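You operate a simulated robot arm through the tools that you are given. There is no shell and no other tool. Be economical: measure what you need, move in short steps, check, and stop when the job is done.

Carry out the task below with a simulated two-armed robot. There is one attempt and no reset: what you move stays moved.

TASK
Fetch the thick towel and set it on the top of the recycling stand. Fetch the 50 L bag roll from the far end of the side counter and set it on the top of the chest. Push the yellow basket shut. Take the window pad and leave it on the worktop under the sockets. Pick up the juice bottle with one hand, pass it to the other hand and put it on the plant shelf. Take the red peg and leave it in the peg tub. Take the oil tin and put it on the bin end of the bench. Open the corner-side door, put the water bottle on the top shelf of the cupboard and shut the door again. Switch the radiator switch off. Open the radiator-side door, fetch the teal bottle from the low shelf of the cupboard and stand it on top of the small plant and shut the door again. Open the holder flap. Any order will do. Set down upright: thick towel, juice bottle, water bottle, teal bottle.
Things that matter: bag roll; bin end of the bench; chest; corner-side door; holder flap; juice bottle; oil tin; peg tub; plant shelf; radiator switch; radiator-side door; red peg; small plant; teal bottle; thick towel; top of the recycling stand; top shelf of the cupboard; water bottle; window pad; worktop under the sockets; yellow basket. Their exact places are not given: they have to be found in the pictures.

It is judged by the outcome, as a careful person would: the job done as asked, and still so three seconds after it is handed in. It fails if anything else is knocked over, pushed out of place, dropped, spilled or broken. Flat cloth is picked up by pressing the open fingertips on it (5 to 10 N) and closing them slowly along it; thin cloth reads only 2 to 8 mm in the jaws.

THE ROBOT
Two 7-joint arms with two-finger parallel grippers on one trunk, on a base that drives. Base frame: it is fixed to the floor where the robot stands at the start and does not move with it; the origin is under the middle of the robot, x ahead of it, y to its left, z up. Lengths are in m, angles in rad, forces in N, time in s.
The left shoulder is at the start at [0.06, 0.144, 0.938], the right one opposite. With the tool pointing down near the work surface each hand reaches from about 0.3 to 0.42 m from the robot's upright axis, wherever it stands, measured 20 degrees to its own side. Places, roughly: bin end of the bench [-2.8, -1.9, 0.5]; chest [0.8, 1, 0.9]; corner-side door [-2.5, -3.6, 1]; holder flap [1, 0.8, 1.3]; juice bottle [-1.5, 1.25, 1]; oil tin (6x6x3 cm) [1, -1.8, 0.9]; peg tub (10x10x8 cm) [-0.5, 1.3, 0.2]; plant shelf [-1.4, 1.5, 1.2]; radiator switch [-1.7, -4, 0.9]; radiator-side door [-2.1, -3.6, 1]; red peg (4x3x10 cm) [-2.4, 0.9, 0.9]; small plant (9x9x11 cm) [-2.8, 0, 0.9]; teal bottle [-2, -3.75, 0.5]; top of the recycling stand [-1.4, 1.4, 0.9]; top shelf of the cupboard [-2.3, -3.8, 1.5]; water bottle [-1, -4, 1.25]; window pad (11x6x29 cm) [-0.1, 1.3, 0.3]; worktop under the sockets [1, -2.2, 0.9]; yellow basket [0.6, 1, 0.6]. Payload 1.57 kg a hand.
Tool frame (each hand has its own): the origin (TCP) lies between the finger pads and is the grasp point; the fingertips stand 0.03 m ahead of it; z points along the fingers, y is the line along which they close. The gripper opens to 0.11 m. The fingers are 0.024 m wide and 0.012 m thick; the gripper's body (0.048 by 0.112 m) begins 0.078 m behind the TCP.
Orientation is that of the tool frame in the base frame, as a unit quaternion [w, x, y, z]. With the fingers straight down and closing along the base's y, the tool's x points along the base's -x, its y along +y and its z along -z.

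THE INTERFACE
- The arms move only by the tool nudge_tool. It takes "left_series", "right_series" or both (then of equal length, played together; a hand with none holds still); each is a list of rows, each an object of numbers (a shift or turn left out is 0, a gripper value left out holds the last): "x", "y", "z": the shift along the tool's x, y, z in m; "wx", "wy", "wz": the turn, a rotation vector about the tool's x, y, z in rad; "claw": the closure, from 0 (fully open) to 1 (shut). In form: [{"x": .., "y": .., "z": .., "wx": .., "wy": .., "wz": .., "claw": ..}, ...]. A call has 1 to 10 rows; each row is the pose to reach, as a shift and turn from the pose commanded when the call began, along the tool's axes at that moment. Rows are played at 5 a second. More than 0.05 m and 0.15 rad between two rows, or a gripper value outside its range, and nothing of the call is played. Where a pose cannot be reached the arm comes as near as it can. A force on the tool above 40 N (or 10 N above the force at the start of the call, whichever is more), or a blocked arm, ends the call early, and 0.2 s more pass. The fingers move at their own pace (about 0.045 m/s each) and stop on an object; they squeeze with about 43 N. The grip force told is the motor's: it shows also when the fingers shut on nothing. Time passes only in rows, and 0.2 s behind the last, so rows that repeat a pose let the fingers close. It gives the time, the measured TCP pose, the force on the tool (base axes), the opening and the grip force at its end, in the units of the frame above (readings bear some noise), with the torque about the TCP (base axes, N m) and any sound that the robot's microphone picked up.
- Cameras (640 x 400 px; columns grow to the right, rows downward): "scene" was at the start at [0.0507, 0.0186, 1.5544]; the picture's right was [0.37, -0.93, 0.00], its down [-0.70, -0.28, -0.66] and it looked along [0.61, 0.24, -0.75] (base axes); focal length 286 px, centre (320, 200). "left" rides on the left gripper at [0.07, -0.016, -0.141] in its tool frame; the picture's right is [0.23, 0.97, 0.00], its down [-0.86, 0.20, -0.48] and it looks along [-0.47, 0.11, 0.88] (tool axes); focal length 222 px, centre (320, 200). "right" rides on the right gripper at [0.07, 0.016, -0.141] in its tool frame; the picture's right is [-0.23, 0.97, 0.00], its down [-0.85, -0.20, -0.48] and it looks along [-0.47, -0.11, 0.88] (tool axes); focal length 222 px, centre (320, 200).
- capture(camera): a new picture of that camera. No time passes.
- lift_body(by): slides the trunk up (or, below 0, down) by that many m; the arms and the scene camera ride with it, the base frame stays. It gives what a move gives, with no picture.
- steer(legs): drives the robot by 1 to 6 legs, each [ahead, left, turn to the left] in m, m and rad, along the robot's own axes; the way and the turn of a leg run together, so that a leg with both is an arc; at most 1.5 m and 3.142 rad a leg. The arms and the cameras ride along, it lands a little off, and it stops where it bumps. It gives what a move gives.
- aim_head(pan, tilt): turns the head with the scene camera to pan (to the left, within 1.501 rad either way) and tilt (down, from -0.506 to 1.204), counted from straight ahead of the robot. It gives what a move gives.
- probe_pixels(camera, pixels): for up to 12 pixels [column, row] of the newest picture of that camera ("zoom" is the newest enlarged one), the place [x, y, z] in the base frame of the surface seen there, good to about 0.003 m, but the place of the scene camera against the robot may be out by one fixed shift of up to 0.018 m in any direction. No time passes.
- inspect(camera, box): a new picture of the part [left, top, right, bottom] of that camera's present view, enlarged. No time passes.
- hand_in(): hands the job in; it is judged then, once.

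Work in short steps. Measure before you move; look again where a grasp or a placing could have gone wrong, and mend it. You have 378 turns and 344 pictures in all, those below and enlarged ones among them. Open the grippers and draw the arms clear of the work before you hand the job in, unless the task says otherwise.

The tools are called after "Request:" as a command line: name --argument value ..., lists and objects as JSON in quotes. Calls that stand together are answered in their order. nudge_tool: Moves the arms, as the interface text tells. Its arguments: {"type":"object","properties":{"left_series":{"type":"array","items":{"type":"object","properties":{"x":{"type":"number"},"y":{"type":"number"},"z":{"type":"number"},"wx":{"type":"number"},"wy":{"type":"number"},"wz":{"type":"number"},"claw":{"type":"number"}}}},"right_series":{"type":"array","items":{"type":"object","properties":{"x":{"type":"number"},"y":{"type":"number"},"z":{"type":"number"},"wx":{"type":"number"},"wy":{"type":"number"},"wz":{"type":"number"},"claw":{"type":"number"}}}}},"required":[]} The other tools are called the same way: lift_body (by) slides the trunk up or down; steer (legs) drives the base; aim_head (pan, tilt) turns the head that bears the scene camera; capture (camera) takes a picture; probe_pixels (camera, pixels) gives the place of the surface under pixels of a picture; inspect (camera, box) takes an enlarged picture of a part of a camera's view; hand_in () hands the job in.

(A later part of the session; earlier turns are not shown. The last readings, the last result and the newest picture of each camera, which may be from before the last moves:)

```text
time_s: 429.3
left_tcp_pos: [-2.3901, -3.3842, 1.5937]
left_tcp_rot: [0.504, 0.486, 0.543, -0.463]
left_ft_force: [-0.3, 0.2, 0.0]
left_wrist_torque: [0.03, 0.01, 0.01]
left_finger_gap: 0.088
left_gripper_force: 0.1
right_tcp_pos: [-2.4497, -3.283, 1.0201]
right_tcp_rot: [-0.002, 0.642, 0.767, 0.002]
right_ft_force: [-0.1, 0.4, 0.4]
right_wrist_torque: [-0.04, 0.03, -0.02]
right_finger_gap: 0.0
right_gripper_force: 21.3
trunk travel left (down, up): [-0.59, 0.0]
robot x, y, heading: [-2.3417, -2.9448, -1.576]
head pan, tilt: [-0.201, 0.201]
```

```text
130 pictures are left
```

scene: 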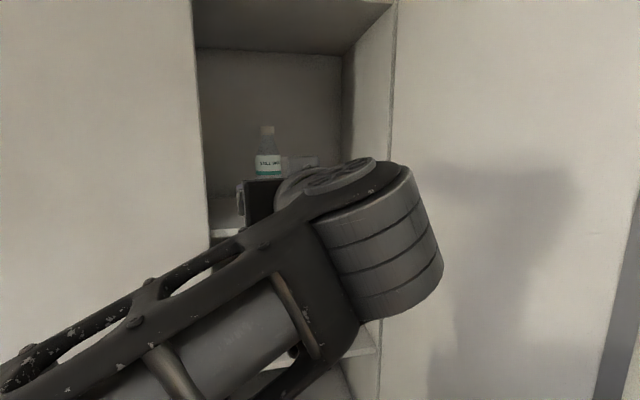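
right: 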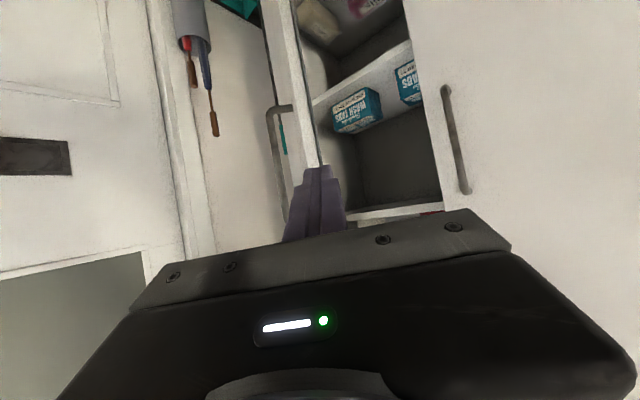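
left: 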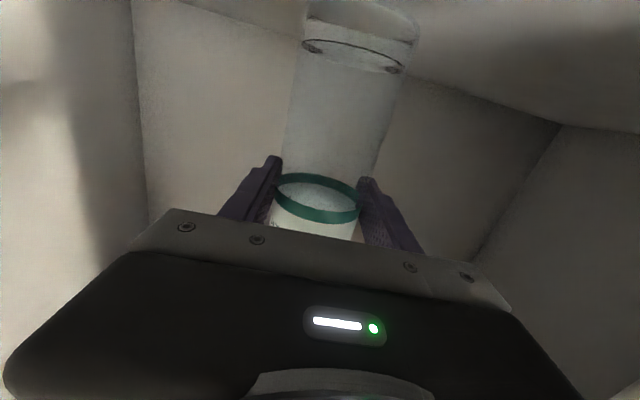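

The water bottle stands on the top shelf. To close the door I bring the right hand around behind it: back off, shift right.

Request:
steer --legs '[[-0.2, -0.1, 0]]'

Request:
nudge_tool --right_series '[{"x": 0.007, "y": -0.04}, {"x": 0.014, "y": -0.08}, {"x": 0.021, "y": -0.12}, {"x": 0.028, "y": -0.16}, {"x": 0.035, "y": -0.2}, {"x": 0.042, "y": -0.24}, {"x": 0.049, "y": -0.28}, {"x": 0.0546, "y": -0.305}]'

Request:
aim_head --pan -0.5 --tilt 0.6

Request:
capture --camera "scene"

Request:
capture --camera "right"

```text
time_s: 431.0
left_tcp_pos: [-2.4878, -3.1826, 1.5936]
left_tcp_rot: [0.504, 0.486, 0.543, -0.463]
left_ft_force: [0.5, -0.3, -0.8]
left_wrist_torque: [0.04, 0.01, 0.05]
left_finger_gap: 0.0881
left_gripper_force: 0.1
right_tcp_pos: [-2.5491, -3.08, 1.0206]
right_tcp_rot: [-0.002, 0.642, 0.767, 0.002]
right_ft_force: [-0.2, -0.7, -0.2]
right_wrist_torque: [-0.02, -0.02, -0.02]
right_finger_gap: 0.0001
right_gripper_force: 21.4
trunk travel left (down, up): [-0.59, 0.0]
robot x, y, heading: [-2.4414, -2.7454, -1.578]
head pan, tilt: [-0.201, 0.201]
```

```text
time_s: 432.8
left_tcp_pos: [-2.4872, -3.1846, 1.5936]
left_tcp_rot: [0.504, 0.486, 0.544, -0.463]
left_ft_force: [0.1, 0.1, 0.0]
left_wrist_torque: [0.01, -0.05, -0.01]
left_finger_gap: 0.088
left_gripper_force: 0.0
right_tcp_pos: [-2.8382, -3.0849, 1.01]
right_tcp_rot: [-0.004, 0.643, 0.766, 0.0]
right_ft_force: [0.6, 0.5, 0.2]
right_wrist_torque: [-0.02, 0.02, -0.01]
right_finger_gap: 0.0
right_gripper_force: 21.5
right hand out of reach, approached as far as the arm can: row 8
trunk travel left (down, up): [-0.59, 0.0]
robot x, y, heading: [-2.4381, -2.7397, -1.572]
head pan, tilt: [-0.201, 0.201]
```

```text
time_s: 433.7
left_tcp_pos: [-2.4891, -3.1839, 1.5934]
left_tcp_rot: [0.504, 0.486, 0.544, -0.462]
left_ft_force: [0.2, 0.8, -1.3]
left_wrist_torque: [0.02, 0.0, -0.02]
left_finger_gap: 0.0879
left_gripper_force: 0.0
right_tcp_pos: [-2.8378, -3.0853, 1.0108]
right_tcp_rot: [-0.003, 0.644, 0.765, 0.0]
right_ft_force: [0.6, -0.3, 0.2]
right_wrist_torque: [0.0, 0.0, 0.02]
right_finger_gap: 0.0
right_gripper_force: 21.5
trunk travel left (down, up): [-0.59, 0.0]
robot x, y, heading: [-2.4402, -2.7427, -1.578]
head pan, tilt: [-0.499, 0.6]
```

```text
129 pictures are left
```

scene: 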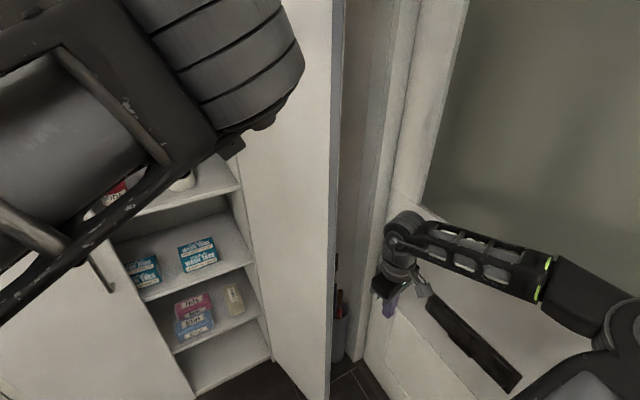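

```text
128 pictures are left
```

right: 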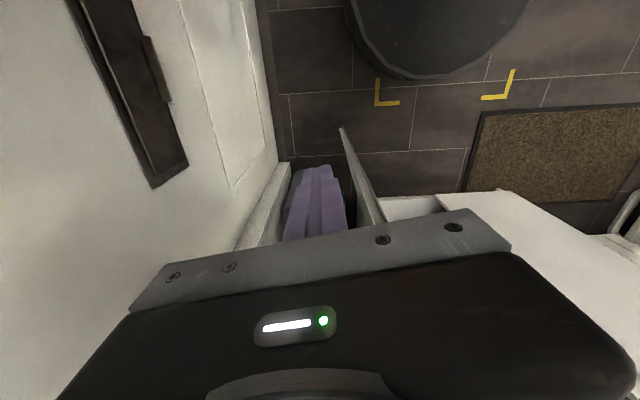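

I probe wall clearance and the door edge.

Request:
probe_pixels --camera "right" --pixels '[[150, 150], [230, 150], [255, 220], [350, 150], [365, 185], [275, 200], [345, 200]]'

```text
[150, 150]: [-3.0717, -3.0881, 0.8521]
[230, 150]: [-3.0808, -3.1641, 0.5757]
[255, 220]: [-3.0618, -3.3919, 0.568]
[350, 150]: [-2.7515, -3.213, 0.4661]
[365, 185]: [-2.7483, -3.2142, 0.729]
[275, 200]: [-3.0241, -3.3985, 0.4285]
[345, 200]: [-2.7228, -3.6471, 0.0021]
```

Door edge at (−2.75, −3.213); wall at −3.07. I move the hand forward behind the door, then sweep it toward +x.

Request:
nudge_tool --right_series '[{"x": -0.0443, "y": -0.0079}, {"x": -0.0887, "y": -0.0158}, {"x": -0.133, "y": -0.0238}, {"x": -0.1625, "y": -0.029}, {"x": -0.171, "y": 0.0182}, {"x": -0.1838, "y": 0.0617}, {"x": -0.1967, "y": 0.1051}, {"x": -0.2046, "y": 0.1495}, {"x": -0.2125, "y": 0.1938}, {"x": -0.2224, "y": 0.2378}]'

Request:
capture --camera "scene"

```text
time_s: 434.8
left_tcp_pos: [-2.4885, -3.1778, 1.5958]
left_tcp_rot: [0.503, 0.487, 0.543, -0.464]
left_ft_force: [0.7, 0.0, -0.5]
left_wrist_torque: [0.03, 0.02, -0.03]
left_finger_gap: 0.0879
left_gripper_force: 0.1
right_tcp_pos: [-2.8141, -3.236, 1.0007]
right_tcp_rot: [-0.014, 0.643, 0.766, 0.008]
right_ft_force: [-7.0, 22.2, 5.3]
right_wrist_torque: [-2.52, -1.04, 1.22]
right_finger_gap: 0.0
right_gripper_force: 21.0
right hand out of reach, approached as far as the arm can: row 3, 4
trunk travel left (down, up): [-0.59, 0.0]
robot x, y, heading: [-2.44, -2.741, -1.581]
head pan, tilt: [-0.499, 0.6]
stopped in row 5 (right hand): the force on the tool passed its limit (the readings are from after the stop); the commanded pose is now the measured one
```

```text
127 pictures are left
```

scene: 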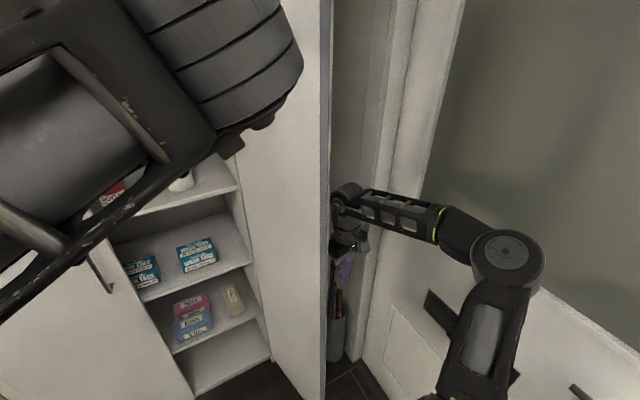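

It touched the handle bar from the front. I back 3 cm and sweep +x against the door's edge instead.

Request:
nudge_tool --right_series '[{"x": 0.02}, {"x": 0.025, "y": 0.03}, {"x": 0.022, "y": 0.065}, {"x": 0.015, "y": 0.1}, {"x": 0.01, "y": 0.14}, {"x": 0.0, "y": 0.18}]'

Request:
capture --camera "scene"

```text
time_s: 436.2
left_tcp_pos: [-2.4863, -3.1848, 1.5937]
left_tcp_rot: [0.503, 0.486, 0.545, -0.462]
left_ft_force: [1.2, -0.2, -0.7]
left_wrist_torque: [0.04, -0.08, 0.03]
left_finger_gap: 0.0867
left_gripper_force: 0.1
right_tcp_pos: [-2.6313, -3.2082, 0.999]
right_tcp_rot: [-0.013, 0.643, 0.766, 0.006]
right_ft_force: [-0.1, -0.6, 0.0]
right_wrist_torque: [0.0, 0.04, -0.03]
right_finger_gap: 0.0001
right_gripper_force: 20.9
trunk travel left (down, up): [-0.59, 0.0]
robot x, y, heading: [-2.4418, -2.7418, -1.576]
head pan, tilt: [-0.499, 0.6]
```

```text
126 pictures are left
```

scene: 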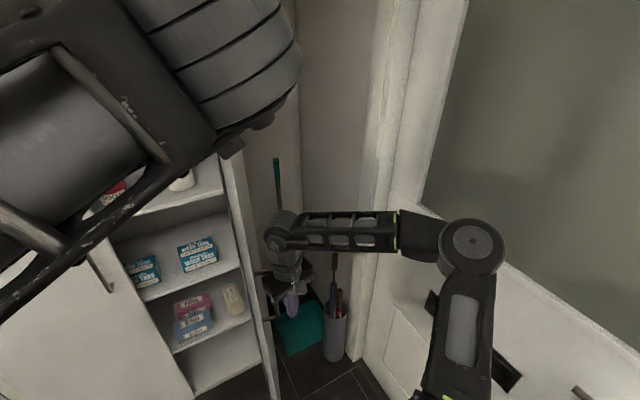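

The door swings. I pull the left hand back out of its path and continue the closing sweep.

Request:
nudge_tool --left_series '[{"z": -0.04}, {"z": -0.08}, {"z": -0.11}]'

Request:
nudge_tool --right_series '[{"x": -0.0141, "y": 0.0392}, {"x": -0.031, "y": 0.0768}, {"x": -0.0528, "y": 0.1136}, {"x": -0.084, "y": 0.144}, {"x": -0.116, "y": 0.173}, {"x": -0.148, "y": 0.201}, {"x": -0.181, "y": 0.227}, {"x": -0.214, "y": 0.247}, {"x": -0.245, "y": 0.264}]'

Request:
capture --camera "scene"

```text
time_s: 437.0
left_tcp_pos: [-2.4904, -3.0894, 1.5937]
left_tcp_rot: [0.508, 0.483, 0.556, -0.447]
left_ft_force: [0.1, -0.1, -0.4]
left_wrist_torque: [0.0, -0.02, 0.0]
left_finger_gap: 0.0882
left_gripper_force: 0.0
left hand out of reach, approached as far as the arm can: row 3
right_tcp_pos: [-2.6346, -3.207, 0.9999]
right_tcp_rot: [-0.011, 0.642, 0.766, 0.008]
right_ft_force: [-0.2, -0.8, -0.3]
right_wrist_torque: [-0.03, 0.0, 0.0]
right_finger_gap: 0.0001
right_gripper_force: 21.1
trunk travel left (down, up): [-0.59, 0.0]
robot x, y, heading: [-2.4444, -2.7443, -1.575]
head pan, tilt: [-0.499, 0.6]
```

```text
time_s: 439.0
left_tcp_pos: [-2.4901, -3.0909, 1.5958]
left_tcp_rot: [0.509, 0.484, 0.555, -0.447]
left_ft_force: [0.2, -0.2, 0.2]
left_wrist_torque: [0.0, 0.01, -0.01]
left_finger_gap: 0.0879
left_gripper_force: 0.1
right_tcp_pos: [-2.6009, -3.1797, 0.9918]
right_tcp_rot: [-0.009, 0.643, 0.766, 0.008]
right_ft_force: [0.2, -0.1, -0.4]
right_wrist_torque: [-0.01, 0.0, -0.01]
right_finger_gap: 0.0
right_gripper_force: 21.4
right hand out of reach, approached as far as the arm can: row 1, 2, 3, 4, 5, 6, 7, 8, 9
trunk travel left (down, up): [-0.59, 0.0]
robot x, y, heading: [-2.4404, -2.7407, -1.582]
head pan, tilt: [-0.499, 0.6]
```

```text
125 pictures are left
```

scene: 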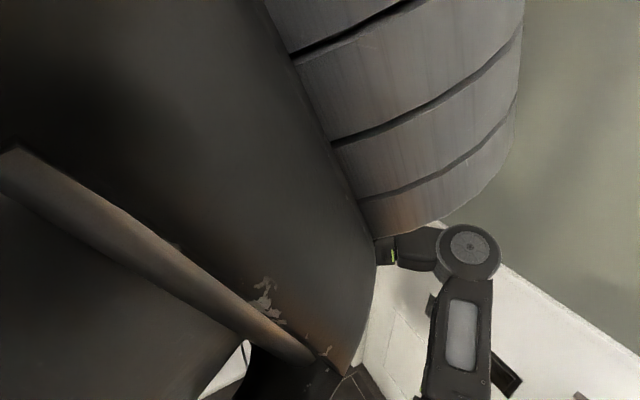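

The left arm blocks the head's view and the right hand is at a limit. I lower the left hand aside first.

Request:
nudge_tool --left_series '[{"x": 0.03, "y": 0.03, "z": 0.01}, {"x": 0.06, "y": 0.06, "z": 0.02}, {"x": 0.09, "y": 0.09, "z": 0.03}, {"x": 0.12, "y": 0.12, "z": 0.04}, {"x": 0.15, "y": 0.15, "z": 0.05}, {"x": 0.18, "y": 0.18, "z": 0.05}, {"x": 0.21, "y": 0.2, "z": 0.05}, {"x": 0.24, "y": 0.22, "z": 0.05}]'

Request:
capture --camera "scene"

```text
time_s: 440.8
left_tcp_pos: [-2.29, -3.0893, 1.3655]
left_tcp_rot: [0.503, 0.487, 0.544, -0.462]
left_ft_force: [0.2, -1.0, 0.7]
left_wrist_torque: [-0.01, -0.01, 0.0]
left_finger_gap: 0.0881
left_gripper_force: 0.0
left hand out of reach, approached as far as the arm can: row 1, 2, 3, 8
right_tcp_pos: [-2.6008, -3.1805, 0.9909]
right_tcp_rot: [-0.01, 0.643, 0.766, 0.008]
right_ft_force: [-0.4, 0.0, 0.2]
right_wrist_torque: [-0.01, -0.03, -0.03]
right_finger_gap: 0.0002
right_gripper_force: 20.9
trunk travel left (down, up): [-0.59, 0.0]
robot x, y, heading: [-2.4412, -2.7426, -1.58]
head pan, tilt: [-0.499, 0.6]
```

```text
124 pictures are left
```

scene: 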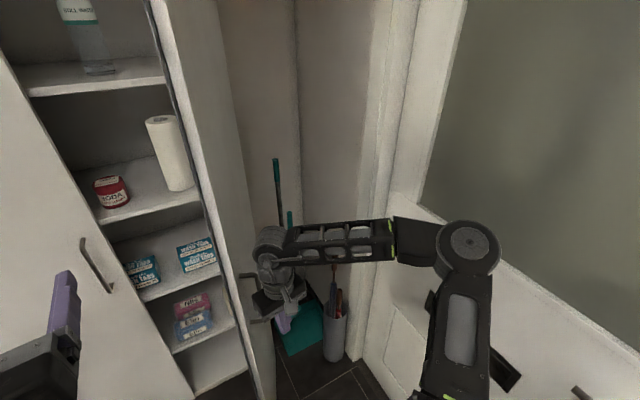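

The door has swung in somewhat, the hand is right beside its outer face. I use the base to carry it on: left and forward.

Request:
steer --legs '[[0.03, 0.1, 0], [0.08, 0.08, 0]]'

Request:
capture --camera "scene"

```text
time_s: 442.5
left_tcp_pos: [-2.1654, -3.1469, 1.3656]
left_tcp_rot: [0.502, 0.487, 0.544, -0.463]
left_ft_force: [0.1, -0.2, -0.6]
left_wrist_torque: [0.02, -0.01, -0.07]
left_finger_gap: 0.0881
left_gripper_force: 0.1
right_tcp_pos: [-2.4741, -3.2323, 0.9902]
right_tcp_rot: [-0.013, 0.641, 0.767, 0.012]
right_ft_force: [0.9, -0.4, -0.7]
right_wrist_torque: [0.03, 0.06, 0.0]
right_finger_gap: 0.0001
right_gripper_force: 21.2
trunk travel left (down, up): [-0.59, 0.0]
robot x, y, heading: [-2.3158, -2.7952, -1.58]
head pan, tilt: [-0.499, 0.6]
stopped in leg 2: the robot was blocked; the commanded pose is now the measured one
```

```text
123 pictures are left
```

scene: 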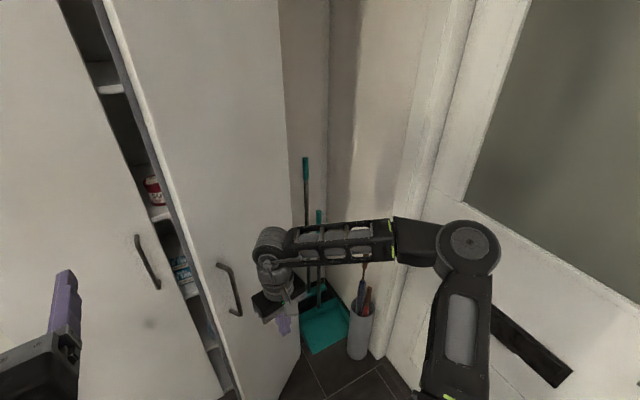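

The door is about 30° from closed. I back slightly, shift left, then push it shut near the handle.

Request:
steer --legs '[[-0.08, 0.1, 0], [0.12, 0, 0]]'

Request:
capture --camera "scene"

```text
time_s: 444.6
left_tcp_pos: [-2.067, -3.1846, 1.3667]
left_tcp_rot: [0.503, 0.487, 0.545, -0.462]
left_ft_force: [0.5, -0.4, 0.2]
left_wrist_torque: [-0.02, 0.01, 0.01]
left_finger_gap: 0.0881
left_gripper_force: 0.1
right_tcp_pos: [-2.3758, -3.2736, 0.9904]
right_tcp_rot: [-0.012, 0.639, 0.769, 0.013]
right_ft_force: [-0.2, -1.3, -0.2]
right_wrist_torque: [0.04, -0.01, 0.01]
right_finger_gap: 0.0002
right_gripper_force: 21.2
trunk travel left (down, up): [-0.59, 0.0]
robot x, y, heading: [-2.2167, -2.8362, -1.579]
head pan, tilt: [-0.499, 0.6]
```

```text
122 pictures are left
```

scene: 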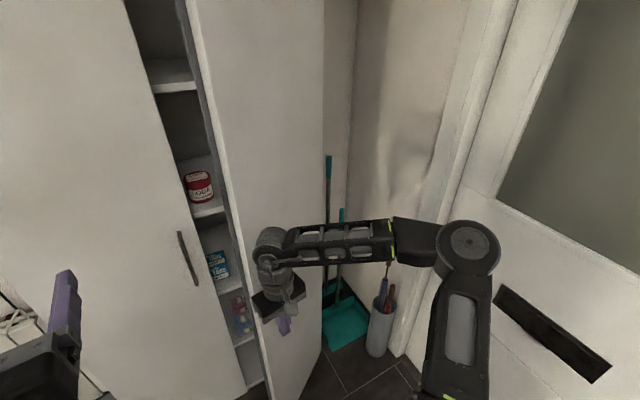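

I push forward with the base.

Request:
steer --legs '[[0.15, 0, 0]]'

Request:
capture --camera "scene"

```text
time_s: 445.6
left_tcp_pos: [-2.0665, -3.2341, 1.3656]
left_tcp_rot: [0.503, 0.487, 0.544, -0.462]
left_ft_force: [0.3, -0.3, -0.2]
left_wrist_torque: [-0.01, -0.01, 0.0]
left_finger_gap: 0.0881
left_gripper_force: 0.1
right_tcp_pos: [-2.3709, -3.3155, 0.9906]
right_tcp_rot: [-0.015, 0.633, 0.773, 0.018]
right_ft_force: [-0.4, 0.2, 0.3]
right_wrist_torque: [0.04, 0.05, 0.01]
right_finger_gap: 0.0
right_gripper_force: 21.7
trunk travel left (down, up): [-0.59, 0.0]
robot x, y, heading: [-2.2204, -2.8875, -1.579]
head pan, tilt: [-0.499, 0.6]
stopped in leg 1: the force on the tool passed its limit (the readings are from after the stop); the commanded pose is now the measured one
```

```text
121 pictures are left
```

scene: 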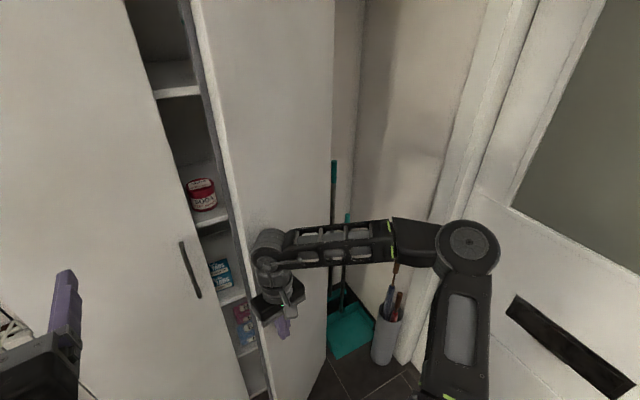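

The base pushes too abruptly; I push with the arm in slow steps.

Request:
nudge_tool --right_series '[{"x": -0.015}, {"x": -0.03}, {"x": -0.045}, {"x": -0.06}, {"x": -0.075}, {"x": -0.09}, {"x": -0.105}, {"x": -0.12}, {"x": -0.135}, {"x": -0.15}]'

Request:
capture --camera "scene"

```text
time_s: 446.1
left_tcp_pos: [-2.0683, -3.2297, 1.368]
left_tcp_rot: [0.505, 0.486, 0.544, -0.462]
left_ft_force: [-0.7, 0.9, -0.4]
left_wrist_torque: [-0.02, -0.01, 0.05]
left_finger_gap: 0.0879
left_gripper_force: 0.0
right_tcp_pos: [-2.372, -3.3166, 0.9869]
right_tcp_rot: [-0.012, 0.626, 0.78, 0.024]
right_ft_force: [14.4, 11.1, -4.4]
right_wrist_torque: [-1.19, 1.6, 0.53]
right_finger_gap: 0.0
right_gripper_force: 21.5
right hand out of reach, approached as far as the arm can: row 1, 2
trunk travel left (down, up): [-0.59, 0.0]
robot x, y, heading: [-2.217, -2.8814, -1.576]
head pan, tilt: [-0.499, 0.6]
stopped in row 2 (right hand): the force on the tool passed its limit (the readings are from after the stop); the commanded pose is now the measured one
```

```text
120 pictures are left
```

scene: 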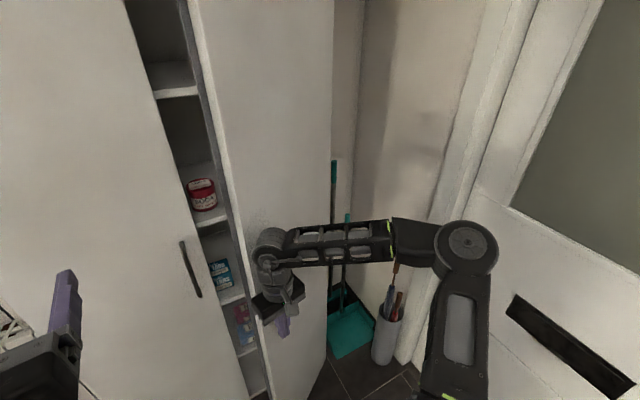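

The gripper is caught on the inner side of the handle bar. I back off, return the right hand to its forward-pointing pose, and push with fingertips.

Request:
steer --legs '[[-0.2, 0, 0]]'

Request:
nudge_tool --right_series '[{"wy": -0.13, "x": -0.02}, {"wy": -0.26, "x": -0.04}, {"wy": -0.39, "x": -0.06}, {"wy": -0.52, "x": -0.08}, {"wy": -0.65, "x": -0.1}, {"wy": -0.78, "x": -0.12}, {"wy": -0.91, "x": -0.14}, {"wy": -1.04, "x": -0.16, "z": -0.03}]'

Request:
capture --camera "right"

Request:
capture --camera "scene"

```text
time_s: 447.7
left_tcp_pos: [-2.0653, -3.0272, 1.367]
left_tcp_rot: [0.504, 0.487, 0.543, -0.463]
left_ft_force: [0.2, 0.7, 0.6]
left_wrist_torque: [0.03, 0.01, 0.02]
left_finger_gap: 0.088
left_gripper_force: 0.1
right_tcp_pos: [-2.3735, -3.1142, 0.9874]
right_tcp_rot: [-0.012, 0.628, 0.778, 0.021]
right_ft_force: [-0.1, -0.4, -0.1]
right_wrist_torque: [-0.03, 0.01, -0.01]
right_finger_gap: 0.0
right_gripper_force: 21.7
trunk travel left (down, up): [-0.59, 0.0]
robot x, y, heading: [-2.2173, -2.6794, -1.578]
head pan, tilt: [-0.499, 0.6]
```

```text
time_s: 449.5
left_tcp_pos: [-2.0674, -3.0286, 1.3669]
left_tcp_rot: [0.503, 0.487, 0.544, -0.463]
left_ft_force: [-0.7, 1.0, -0.2]
left_wrist_torque: [-0.01, 0.02, 0.03]
left_finger_gap: 0.0878
left_gripper_force: 0.1
right_tcp_pos: [-2.3403, -3.2734, 1.0108]
right_tcp_rot: [0.376, 0.556, 0.681, -0.293]
right_ft_force: [-1.2, -0.1, 0.4]
right_wrist_torque: [-0.01, 0.01, 0.01]
right_finger_gap: 0.0
right_gripper_force: 21.0
trunk travel left (down, up): [-0.59, 0.0]
robot x, y, heading: [-2.212, -2.6786, -1.575]
head pan, tilt: [-0.499, 0.6]
```

```text
119 pictures are left
```

right: 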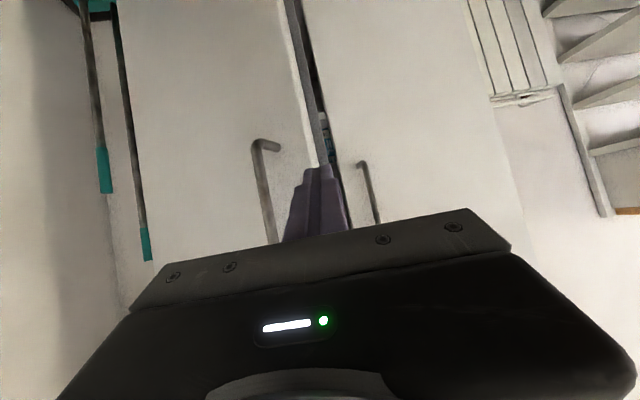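

```text
118 pictures are left
```

scene: 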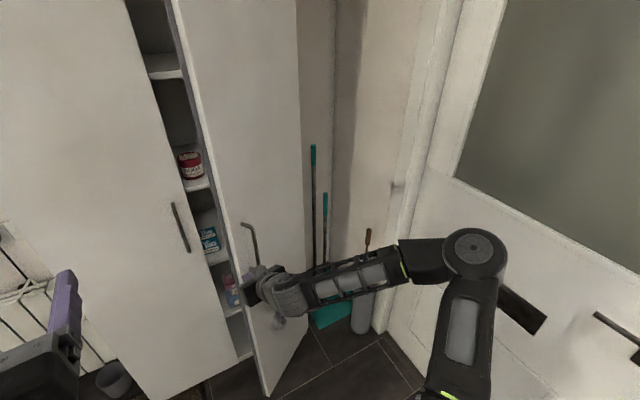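

I push with the fingertips between the bar and the edge, following the door's arc until shut.

Request:
nudge_tool --right_series '[{"x": -0.0168, "y": -0.0137, "z": 0.0253}, {"x": -0.0335, "y": -0.0273, "z": 0.0505}, {"x": -0.0572, "y": -0.0142, "z": 0.0873}, {"x": -0.0798, "y": 0.0054, "z": 0.1227}, {"x": -0.0959, "y": 0.0103, "z": 0.1476}, {"x": -0.113, "y": 0.0138, "z": 0.174}, {"x": -0.1296, "y": 0.0123, "z": 0.1994}, {"x": -0.1473, "y": 0.0105, "z": 0.2265}, {"x": -0.1516, "y": 0.0088, "z": 0.233}]'

Request:
capture --camera "right"

Request:
capture --camera "scene"

```text
time_s: 451.5
left_tcp_pos: [-2.0574, -3.0243, 1.3675]
left_tcp_rot: [0.503, 0.484, 0.546, -0.463]
left_ft_force: [0.8, -0.3, 0.0]
left_wrist_torque: [0.03, -0.02, -0.02]
left_finger_gap: 0.0881
left_gripper_force: 0.0
right_tcp_pos: [-2.3316, -3.3964, 1.0052]
right_tcp_rot: [0.381, 0.547, 0.687, -0.288]
right_ft_force: [35.8, 19.1, 5.4]
right_wrist_torque: [0.03, -0.18, 0.88]
right_finger_gap: 0.0001
right_gripper_force: 21.8
right hand out of reach, approached as far as the arm can: row 4, 5, 6, 7, 8, 9
trunk travel left (down, up): [-0.59, 0.0]
robot x, y, heading: [-2.2199, -2.6813, -1.572]
head pan, tilt: [-0.499, 0.6]
```

```text
117 pictures are left
```

right: 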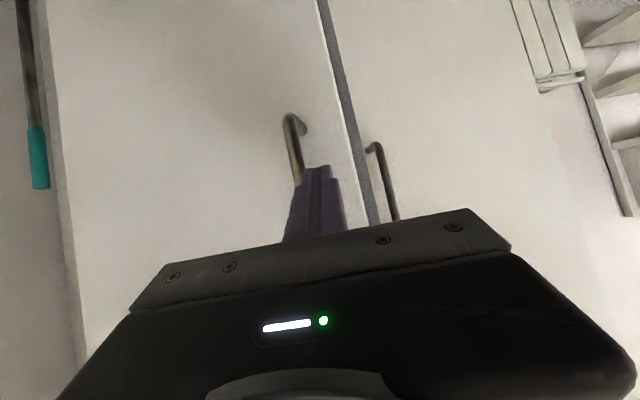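

```text
116 pictures are left
```

scene: 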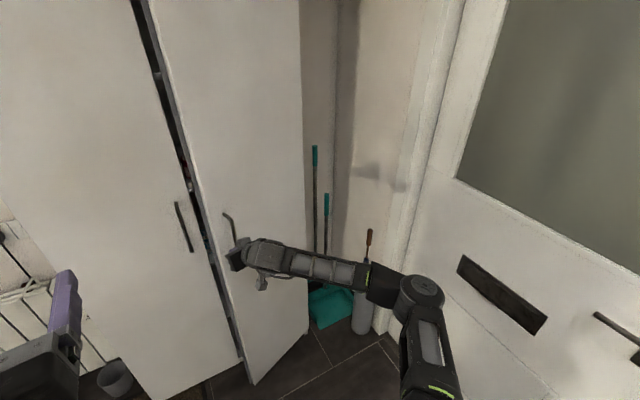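

The finger is up against the bar. I back off, shift 5 cm to +x (with base nearer), and push again close to the edge.

Request:
nudge_tool --right_series '[{"x": 0.012, "y": 0.005, "z": -0.02}, {"x": 0.03, "y": 0.02, "z": -0.045}, {"x": 0.03, "y": 0.045, "z": -0.045}]'

Request:
steer --legs '[[0.06, 0.02, 0]]'

Request:
capture --camera "right"

```text
time_s: 452.3
left_tcp_pos: [-2.0673, -3.029, 1.3667]
left_tcp_rot: [0.503, 0.487, 0.543, -0.463]
left_ft_force: [-0.2, 0.0, 0.0]
left_wrist_torque: [-0.01, 0.01, -0.02]
left_finger_gap: 0.0879
left_gripper_force: 0.2
right_tcp_pos: [-2.3217, -3.339, 1.0013]
right_tcp_rot: [0.374, 0.557, 0.68, -0.295]
right_ft_force: [-0.2, -0.9, 0.2]
right_wrist_torque: [0.03, 0.03, -0.04]
right_finger_gap: 0.0001
right_gripper_force: 21.2
trunk travel left (down, up): [-0.59, 0.0]
robot x, y, heading: [-2.217, -2.6818, -1.575]
head pan, tilt: [-0.499, 0.6]
```

```text
time_s: 453.3
left_tcp_pos: [-2.0432, -3.0871, 1.3656]
left_tcp_rot: [0.503, 0.485, 0.544, -0.463]
left_ft_force: [-0.1, 0.4, -0.5]
left_wrist_torque: [0.0, -0.01, 0.01]
left_finger_gap: 0.0878
left_gripper_force: 0.0
right_tcp_pos: [-2.291, -3.3965, 1.0032]
right_tcp_rot: [0.378, 0.552, 0.684, -0.291]
right_ft_force: [22.5, 10.0, 9.8]
right_wrist_torque: [-0.23, -0.13, 0.73]
right_finger_gap: 0.0
right_gripper_force: 21.0
trunk travel left (down, up): [-0.59, 0.0]
robot x, y, heading: [-2.196, -2.7385, -1.575]
head pan, tilt: [-0.499, 0.6]
```

```text
115 pictures are left
```

right: 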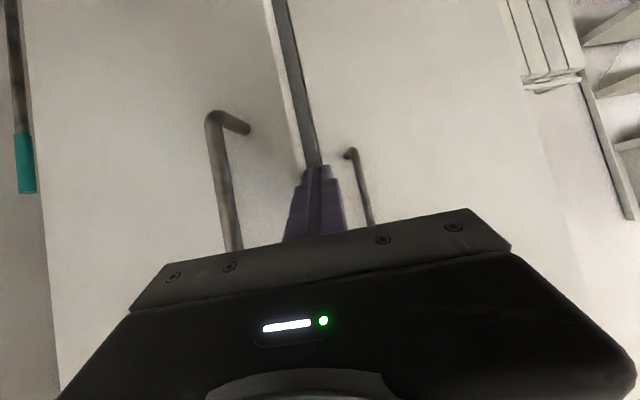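

The finger seems to sit in the gap at the edge. I back out and probe the edge position.

Request:
nudge_tool --right_series '[{"x": 0.012, "y": 0.005, "z": -0.02}, {"x": 0.03, "y": 0.01, "z": -0.045}, {"x": 0.035, "y": 0.01, "z": -0.055}]'

Request:
capture --camera "right"

Request:
probe_pixels --camera "right" --pixels '[[300, 120], [310, 120], [290, 120], [240, 130], [225, 150], [340, 150], [270, 150]]'

```text
time_s: 454.1
left_tcp_pos: [-2.0465, -3.0876, 1.3666]
left_tcp_rot: [0.504, 0.487, 0.544, -0.462]
left_ft_force: [0.8, 0.1, -0.1]
left_wrist_torque: [-0.01, 0.0, 0.0]
left_finger_gap: 0.0882
left_gripper_force: 0.1
right_tcp_pos: [-2.2966, -3.3313, 1.0031]
right_tcp_rot: [0.379, 0.553, 0.683, -0.29]
right_ft_force: [0.0, 0.0, -0.1]
right_wrist_torque: [0.05, 0.01, 0.01]
right_finger_gap: 0.0001
right_gripper_force: 21.0
trunk travel left (down, up): [-0.59, 0.0]
robot x, y, heading: [-2.1954, -2.7401, -1.578]
head pan, tilt: [-0.499, 0.6]
```

```text
114 pictures are left
```

right: 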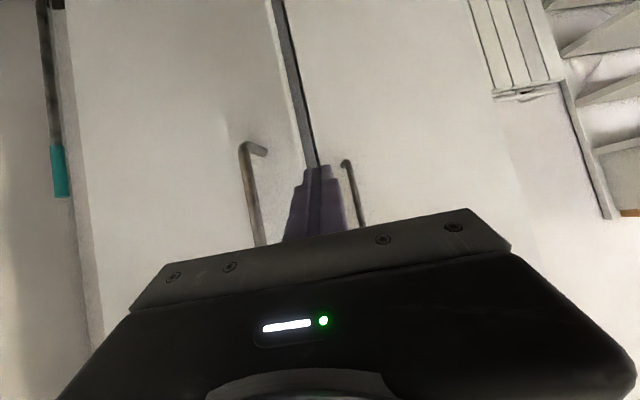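

```text
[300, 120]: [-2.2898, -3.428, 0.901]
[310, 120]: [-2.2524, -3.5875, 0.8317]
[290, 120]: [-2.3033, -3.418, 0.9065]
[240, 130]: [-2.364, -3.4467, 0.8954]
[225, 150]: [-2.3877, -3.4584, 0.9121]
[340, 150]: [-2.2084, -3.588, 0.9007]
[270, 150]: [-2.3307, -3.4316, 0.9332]
```

Door edge at (−2.303, −3.418), i.e. ~28° open. I move the base left so the hand works farther to its own side, and bring the finger to x≈−2.33.

Request:
steer --legs '[[0, 0.14, 0]]'

Request:
nudge_tool --right_series '[{"x": 0.004, "y": -0.043, "z": -0.008}, {"x": 0.008, "y": -0.086, "z": -0.016}, {"x": 0.012, "y": -0.129, "z": -0.024}, {"x": 0.017, "y": -0.171, "z": -0.033}]'

```text
time_s: 455.4
left_tcp_pos: [-1.903, -3.0882, 1.3664]
left_tcp_rot: [0.504, 0.486, 0.544, -0.463]
left_ft_force: [0.0, -0.8, 0.4]
left_wrist_torque: [-0.02, -0.02, -0.03]
left_finger_gap: 0.0878
left_gripper_force: 0.1
right_tcp_pos: [-2.1531, -3.3333, 1.0038]
right_tcp_rot: [0.379, 0.552, 0.683, -0.291]
right_ft_force: [0.9, -0.8, -0.5]
right_wrist_torque: [-0.02, 0.0, -0.02]
right_finger_gap: 0.0001
right_gripper_force: 20.6
trunk travel left (down, up): [-0.59, 0.0]
robot x, y, heading: [-2.054, -2.745, -1.576]
head pan, tilt: [-0.499, 0.6]
```

```text
time_s: 456.4
left_tcp_pos: [-1.905, -3.0892, 1.3669]
left_tcp_rot: [0.504, 0.486, 0.544, -0.462]
left_ft_force: [-0.1, 0.2, -0.4]
left_wrist_torque: [0.0, 0.02, 0.0]
left_finger_gap: 0.0879
left_gripper_force: 0.1
right_tcp_pos: [-2.3304, -3.3331, 1.0024]
right_tcp_rot: [0.379, 0.552, 0.683, -0.29]
right_ft_force: [0.4, -0.2, -0.4]
right_wrist_torque: [0.0, -0.01, 0.02]
right_finger_gap: 0.0
right_gripper_force: 21.2
trunk travel left (down, up): [-0.59, 0.0]
robot x, y, heading: [-2.0531, -2.743, -1.573]
head pan, tilt: [-0.499, 0.6]
```

Now push along the arc to closure.

Request:
nudge_tool --right_series '[{"x": -0.012, "y": -0.006, "z": 0.019}, {"x": -0.025, "y": -0.0128, "z": 0.0378}, {"x": -0.0454, "y": -0.0035, "z": 0.0696}, {"x": -0.0664, "y": 0.0055, "z": 0.1022}, {"x": -0.0829, "y": 0.0083, "z": 0.1275}, {"x": -0.0996, "y": 0.0078, "z": 0.1532}, {"x": -0.116, "y": 0.0045, "z": 0.1782}, {"x": -0.1203, "y": 0.0028, "z": 0.1848}]'

Request:
capture --camera "right"

Request:
capture --camera "scene"

```text
time_s: 458.2
left_tcp_pos: [-1.9057, -3.0893, 1.3662]
left_tcp_rot: [0.504, 0.487, 0.544, -0.462]
left_ft_force: [0.1, 0.7, -0.9]
left_wrist_torque: [0.02, 0.04, -0.03]
left_finger_gap: 0.0882
left_gripper_force: 0.1
right_tcp_pos: [-2.2811, -3.5203, 1.0031]
right_tcp_rot: [0.379, 0.553, 0.683, -0.29]
right_ft_force: [-0.1, -0.1, -0.4]
right_wrist_torque: [0.01, 0.01, -0.01]
right_finger_gap: 0.0001
right_gripper_force: 21.6
right hand out of reach, approached as far as the arm can: row 7, 8
trunk travel left (down, up): [-0.59, 0.0]
robot x, y, heading: [-2.0543, -2.7402, -1.576]
head pan, tilt: [-0.499, 0.6]
```

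```text
113 pictures are left
```

right: 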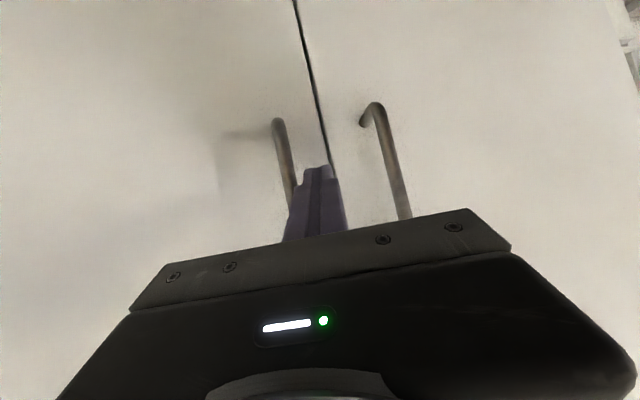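

```text
112 pictures are left
```

scene: 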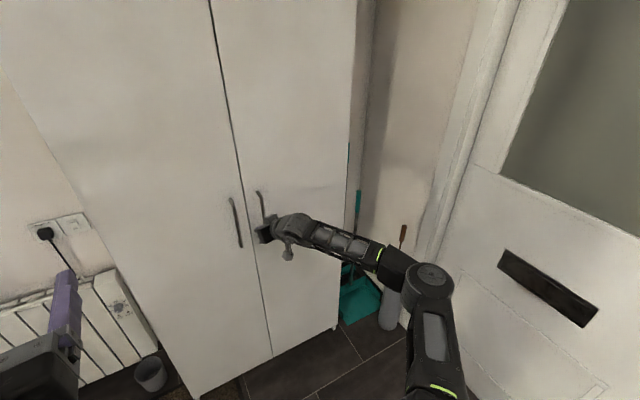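

It looks shut. I verify by probing both door faces near the seam.

Request:
probe_pixels --camera "right" --pixels '[[300, 80], [335, 100], [220, 100], [280, 60], [400, 60]]'

```text
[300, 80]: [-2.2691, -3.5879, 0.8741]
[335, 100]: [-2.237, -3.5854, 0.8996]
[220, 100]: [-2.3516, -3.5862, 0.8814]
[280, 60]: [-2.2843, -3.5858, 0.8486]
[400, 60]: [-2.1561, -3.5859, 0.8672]
```

Both faces are at y≈−3.586: corner-side door is shut. Now the radiator-side door, mirrored with the left hand: I retract the right hand, shift the base right, and lower the left hand to handle height.

Request:
nudge_tool --right_series '[{"x": 0.02, "y": 0.0, "z": -0.035}, {"x": 0.04, "y": 0.0, "z": -0.07}, {"x": 0.06, "y": -0.02, "z": -0.11}, {"x": 0.08, "y": -0.04, "z": -0.15}, {"x": 0.09, "y": -0.06, "z": -0.18}]'

Request:
steer --legs '[[0.06, -0.39, 0]]'

Request:
nudge_tool --left_series '[{"x": 0.04, "z": 0.02, "claw": 0.5}, {"x": 0.08, "z": 0.04, "y": 0.01}, {"x": 0.12, "z": 0.06, "y": 0.02}, {"x": 0.16, "z": 0.08, "y": 0.03}, {"x": 0.2, "z": 0.1, "y": 0.04}, {"x": 0.24, "z": 0.12, "y": 0.05}, {"x": 0.28, "z": 0.14, "y": 0.06}, {"x": 0.32, "z": 0.16, "y": 0.07}, {"x": 0.345, "z": 0.19, "y": 0.08}]'

Request:
capture --camera "left"

```text
time_s: 459.4
left_tcp_pos: [-1.9056, -3.0877, 1.3664]
left_tcp_rot: [0.503, 0.487, 0.543, -0.463]
left_ft_force: [-0.3, -0.2, 0.8]
left_wrist_torque: [0.02, -0.01, -0.02]
left_finger_gap: 0.088
left_gripper_force: 0.1
right_tcp_pos: [-2.3828, -3.3359, 1.0248]
right_tcp_rot: [0.38, 0.551, 0.685, -0.288]
right_ft_force: [-0.3, -0.6, 0.0]
right_wrist_torque: [-0.02, -0.01, 0.03]
right_finger_gap: 0.0
right_gripper_force: 21.2
trunk travel left (down, up): [-0.59, 0.0]
robot x, y, heading: [-2.0552, -2.7391, -1.574]
head pan, tilt: [-0.499, 0.6]
```

```text
time_s: 461.9
left_tcp_pos: [-2.305, -3.1471, 1.3662]
left_tcp_rot: [0.503, 0.488, 0.542, -0.464]
left_ft_force: [-0.8, -0.1, -0.6]
left_wrist_torque: [-0.02, -0.01, 0.01]
left_finger_gap: 0.0882
left_gripper_force: 0.1
right_tcp_pos: [-2.7839, -3.3937, 1.0248]
right_tcp_rot: [0.379, 0.554, 0.682, -0.291]
right_ft_force: [-0.6, 0.3, 0.4]
right_wrist_torque: [-0.01, 0.0, 0.02]
right_finger_gap: 0.0
right_gripper_force: 21.4
trunk travel left (down, up): [-0.59, 0.0]
robot x, y, heading: [-2.4508, -2.799, -1.58]
head pan, tilt: [-0.499, 0.6]
```

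```text
time_s: 463.9
left_tcp_pos: [-2.2161, -3.3256, 1.0107]
left_tcp_rot: [0.497, 0.467, 0.55, -0.482]
left_ft_force: [1.3, 0.4, -3.2]
left_wrist_torque: [-0.28, -0.09, -0.28]
left_finger_gap: 0.0549
left_gripper_force: 0.2
left hand out of reach, approached as far as the arm can: row 1, 2, 3, 4, 5, 6, 7, 8, 9
right_tcp_pos: [-2.7837, -3.3918, 1.0243]
right_tcp_rot: [0.379, 0.554, 0.682, -0.291]
right_ft_force: [0.3, 0.5, 1.5]
right_wrist_torque: [-0.02, -0.02, -0.03]
right_finger_gap: 0.0
right_gripper_force: 21.7
trunk travel left (down, up): [-0.59, 0.0]
robot x, y, heading: [-2.4497, -2.8007, -1.579]
head pan, tilt: [-0.499, 0.6]
```

```text
111 pictures are left
```

left: 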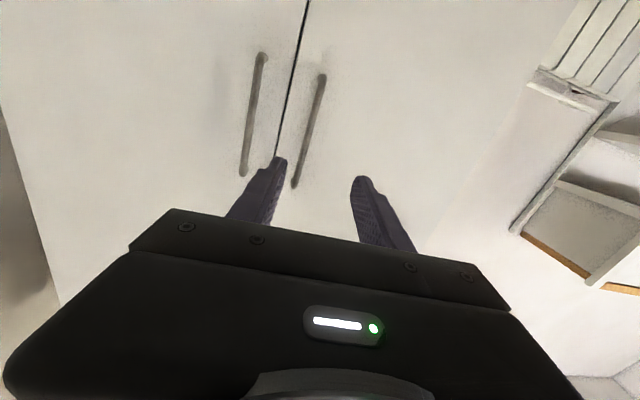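

I probe the radiator-side handle from the left camera.

Request:
probe_pixels --camera "left" --pixels '[[318, 100], [306, 150], [296, 183], [323, 78], [258, 80], [350, 130]]'

```text
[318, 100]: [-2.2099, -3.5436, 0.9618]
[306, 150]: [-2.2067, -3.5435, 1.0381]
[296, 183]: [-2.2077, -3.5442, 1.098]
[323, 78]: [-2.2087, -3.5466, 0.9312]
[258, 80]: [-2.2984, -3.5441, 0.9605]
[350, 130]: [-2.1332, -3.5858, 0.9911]
```

Handle at (−2.208, −3.5435). I advance, close on it.

Request:
nudge_tool --left_series '[{"x": -0.002, "y": -0.003, "z": 0.045}, {"x": -0.004, "y": -0.006, "z": 0.09}, {"x": -0.006, "y": -0.009, "z": 0.135}, {"x": -0.007, "y": -0.011, "z": 0.175}, {"x": -0.008, "y": -0.013, "z": 0.212}, {"x": -0.008, "y": -0.013, "z": 0.212, "claw": 1}, {"x": -0.008, "y": -0.013, "z": 0.212}, {"x": -0.008, "y": -0.013, "z": 0.212}]'

Request:
capture --camera "left"

```text
time_s: 465.7
left_tcp_pos: [-2.2123, -3.5389, 0.9936]
left_tcp_rot: [0.5, 0.491, 0.539, -0.466]
left_ft_force: [-19.6, 1.4, 1.0]
left_wrist_torque: [-0.11, -0.37, -0.2]
left_finger_gap: 0.0121
left_gripper_force: 16.6
right_tcp_pos: [-2.7861, -3.3919, 1.0239]
right_tcp_rot: [0.38, 0.554, 0.682, -0.29]
right_ft_force: [0.5, 0.3, 0.7]
right_wrist_torque: [0.04, -0.01, -0.01]
right_finger_gap: 0.0
right_gripper_force: 21.7
trunk travel left (down, up): [-0.59, 0.0]
robot x, y, heading: [-2.4516, -2.7971, -1.583]
head pan, tilt: [-0.499, 0.6]
```

```text
110 pictures are left
```

left: 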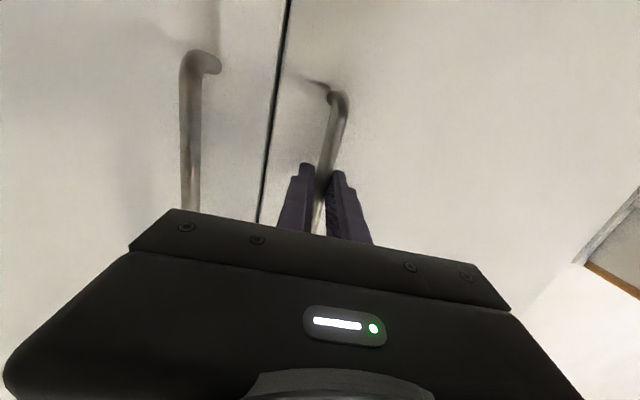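

Bar gripped. I pull along the mirrored arc.

Request:
nudge_tool --left_series '[{"x": 0.0017, "y": 0.0074, "z": -0.0284}, {"x": 0.0034, "y": 0.0171, "z": -0.0551}, {"x": 0.0049, "y": 0.0288, "z": -0.0806}, {"x": 0.0063, "y": 0.0439, "z": -0.1054}, {"x": 0.0077, "y": 0.0609, "z": -0.129}, {"x": 0.0089, "y": 0.0797, "z": -0.1505}, {"x": 0.01, "y": 0.1004, "z": -0.1708}]'

Request:
aim_head --pan 0.3 --tilt 0.6

Request:
capture --camera "scene"

```text
time_s: 466.7
left_tcp_pos: [-2.1807, -3.4353, 0.9924]
left_tcp_rot: [0.498, 0.492, 0.539, -0.468]
left_ft_force: [-8.4, 4.8, 5.6]
left_wrist_torque: [-0.3, -0.59, -0.06]
left_finger_gap: 0.0119
left_gripper_force: 29.4
right_tcp_pos: [-2.7833, -3.3921, 1.0256]
right_tcp_rot: [0.379, 0.554, 0.682, -0.292]
right_ft_force: [0.5, 0.2, 0.6]
right_wrist_torque: [0.03, 0.05, -0.03]
right_finger_gap: 0.0002
right_gripper_force: 21.1
trunk travel left (down, up): [-0.59, 0.0]
robot x, y, heading: [-2.4514, -2.8005, -1.578]
head pan, tilt: [-0.499, 0.6]
stopped in row 4 (left hand): the force on the tool passed its limit (the readings are from after the stop); the commanded pose is now the measured one
```

```text
time_s: 467.9
left_tcp_pos: [-2.1801, -3.4344, 0.9924]
left_tcp_rot: [0.499, 0.492, 0.54, -0.466]
left_ft_force: [-14.2, 5.4, 8.3]
left_wrist_torque: [-0.72, -0.74, -0.26]
left_finger_gap: 0.012
left_gripper_force: 28.5
right_tcp_pos: [-2.785, -3.3922, 1.024]
right_tcp_rot: [0.38, 0.554, 0.682, -0.291]
right_ft_force: [-0.1, -0.4, 0.1]
right_wrist_torque: [-0.01, 0.03, 0.01]
right_finger_gap: 0.0
right_gripper_force: 20.9
trunk travel left (down, up): [-0.59, 0.0]
robot x, y, heading: [-2.4524, -2.7995, -1.574]
head pan, tilt: [0.3, 0.6]
```

```text
109 pictures are left
```

scene: 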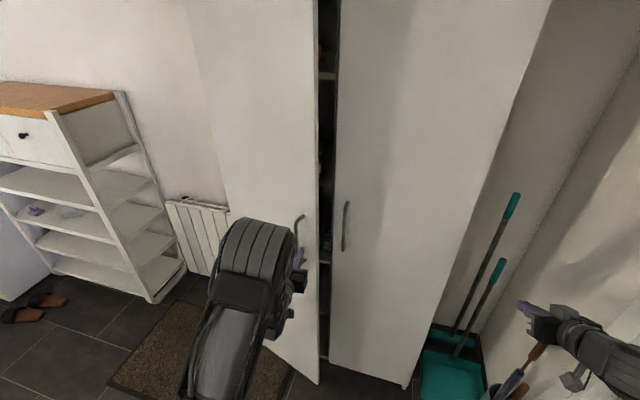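

Opened ~20°. I release, back out, yaw the left hand 45° left, and sweep from inside as before.

Request:
nudge_tool --left_series '[{"claw": 0.5}, {"claw": 0.5}, {"claw": 0.5}, {"z": -0.035}, {"z": -0.07}, {"z": -0.1}, {"z": -0.11, "y": -0.04}, {"z": -0.12, "y": -0.08, "claw": 1}, {"z": -0.12, "y": -0.11}]'

Request:
nudge_tool --left_series '[{"wx": -0.13}, {"wx": -0.26}, {"wx": -0.39}, {"wx": -0.52}, {"wx": -0.65}, {"wx": -0.78}]'

Request:
capture --camera "left"

Request:
capture --camera "scene"

```text
time_s: 469.9
left_tcp_pos: [-2.2957, -3.3249, 1.0005]
left_tcp_rot: [0.5, 0.491, 0.542, -0.465]
left_ft_force: [0.2, 0.0, 1.1]
left_wrist_torque: [-0.01, 0.02, -0.01]
left_finger_gap: 0.0028
left_gripper_force: 0.5
right_tcp_pos: [-2.782, -3.3932, 1.0241]
right_tcp_rot: [0.379, 0.553, 0.682, -0.291]
right_ft_force: [0.1, -0.3, -0.8]
right_wrist_torque: [-0.03, -0.01, 0.02]
right_finger_gap: 0.0001
right_gripper_force: 21.8
trunk travel left (down, up): [-0.59, 0.0]
robot x, y, heading: [-2.4501, -2.8015, -1.582]
head pan, tilt: [0.3, 0.6]
```

```text
time_s: 471.3
left_tcp_pos: [-2.0777, -3.3251, 0.9513]
left_tcp_rot: [0.642, 0.3, 0.652, -0.269]
left_ft_force: [0.8, -0.3, 0.8]
left_wrist_torque: [-0.02, -0.01, 0.01]
left_finger_gap: 0.0
left_gripper_force: 20.7
left hand out of reach, approached as far as the arm can: row 2, 3, 4, 5, 6
right_tcp_pos: [-2.7829, -3.3921, 1.0235]
right_tcp_rot: [0.379, 0.554, 0.682, -0.291]
right_ft_force: [-0.4, -0.2, 0.1]
right_wrist_torque: [-0.01, 0.0, 0.02]
right_finger_gap: 0.0003
right_gripper_force: 21.7
trunk travel left (down, up): [-0.59, 0.0]
robot x, y, heading: [-2.4503, -2.8031, -1.581]
head pan, tilt: [0.3, 0.6]
```

```text
108 pictures are left
```

left: 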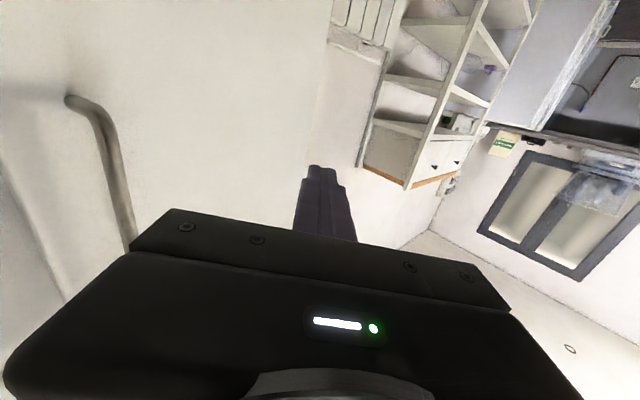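

```text
107 pictures are left
```

scene: 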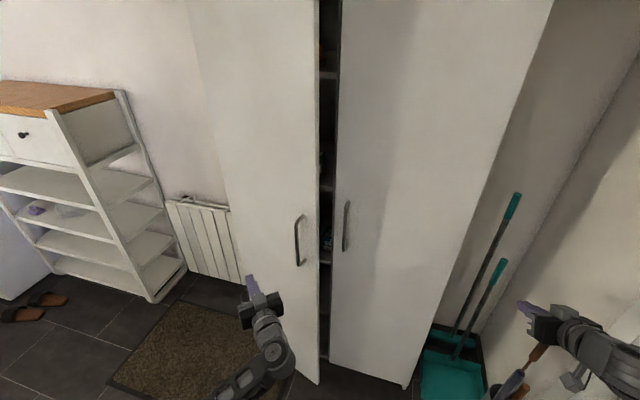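

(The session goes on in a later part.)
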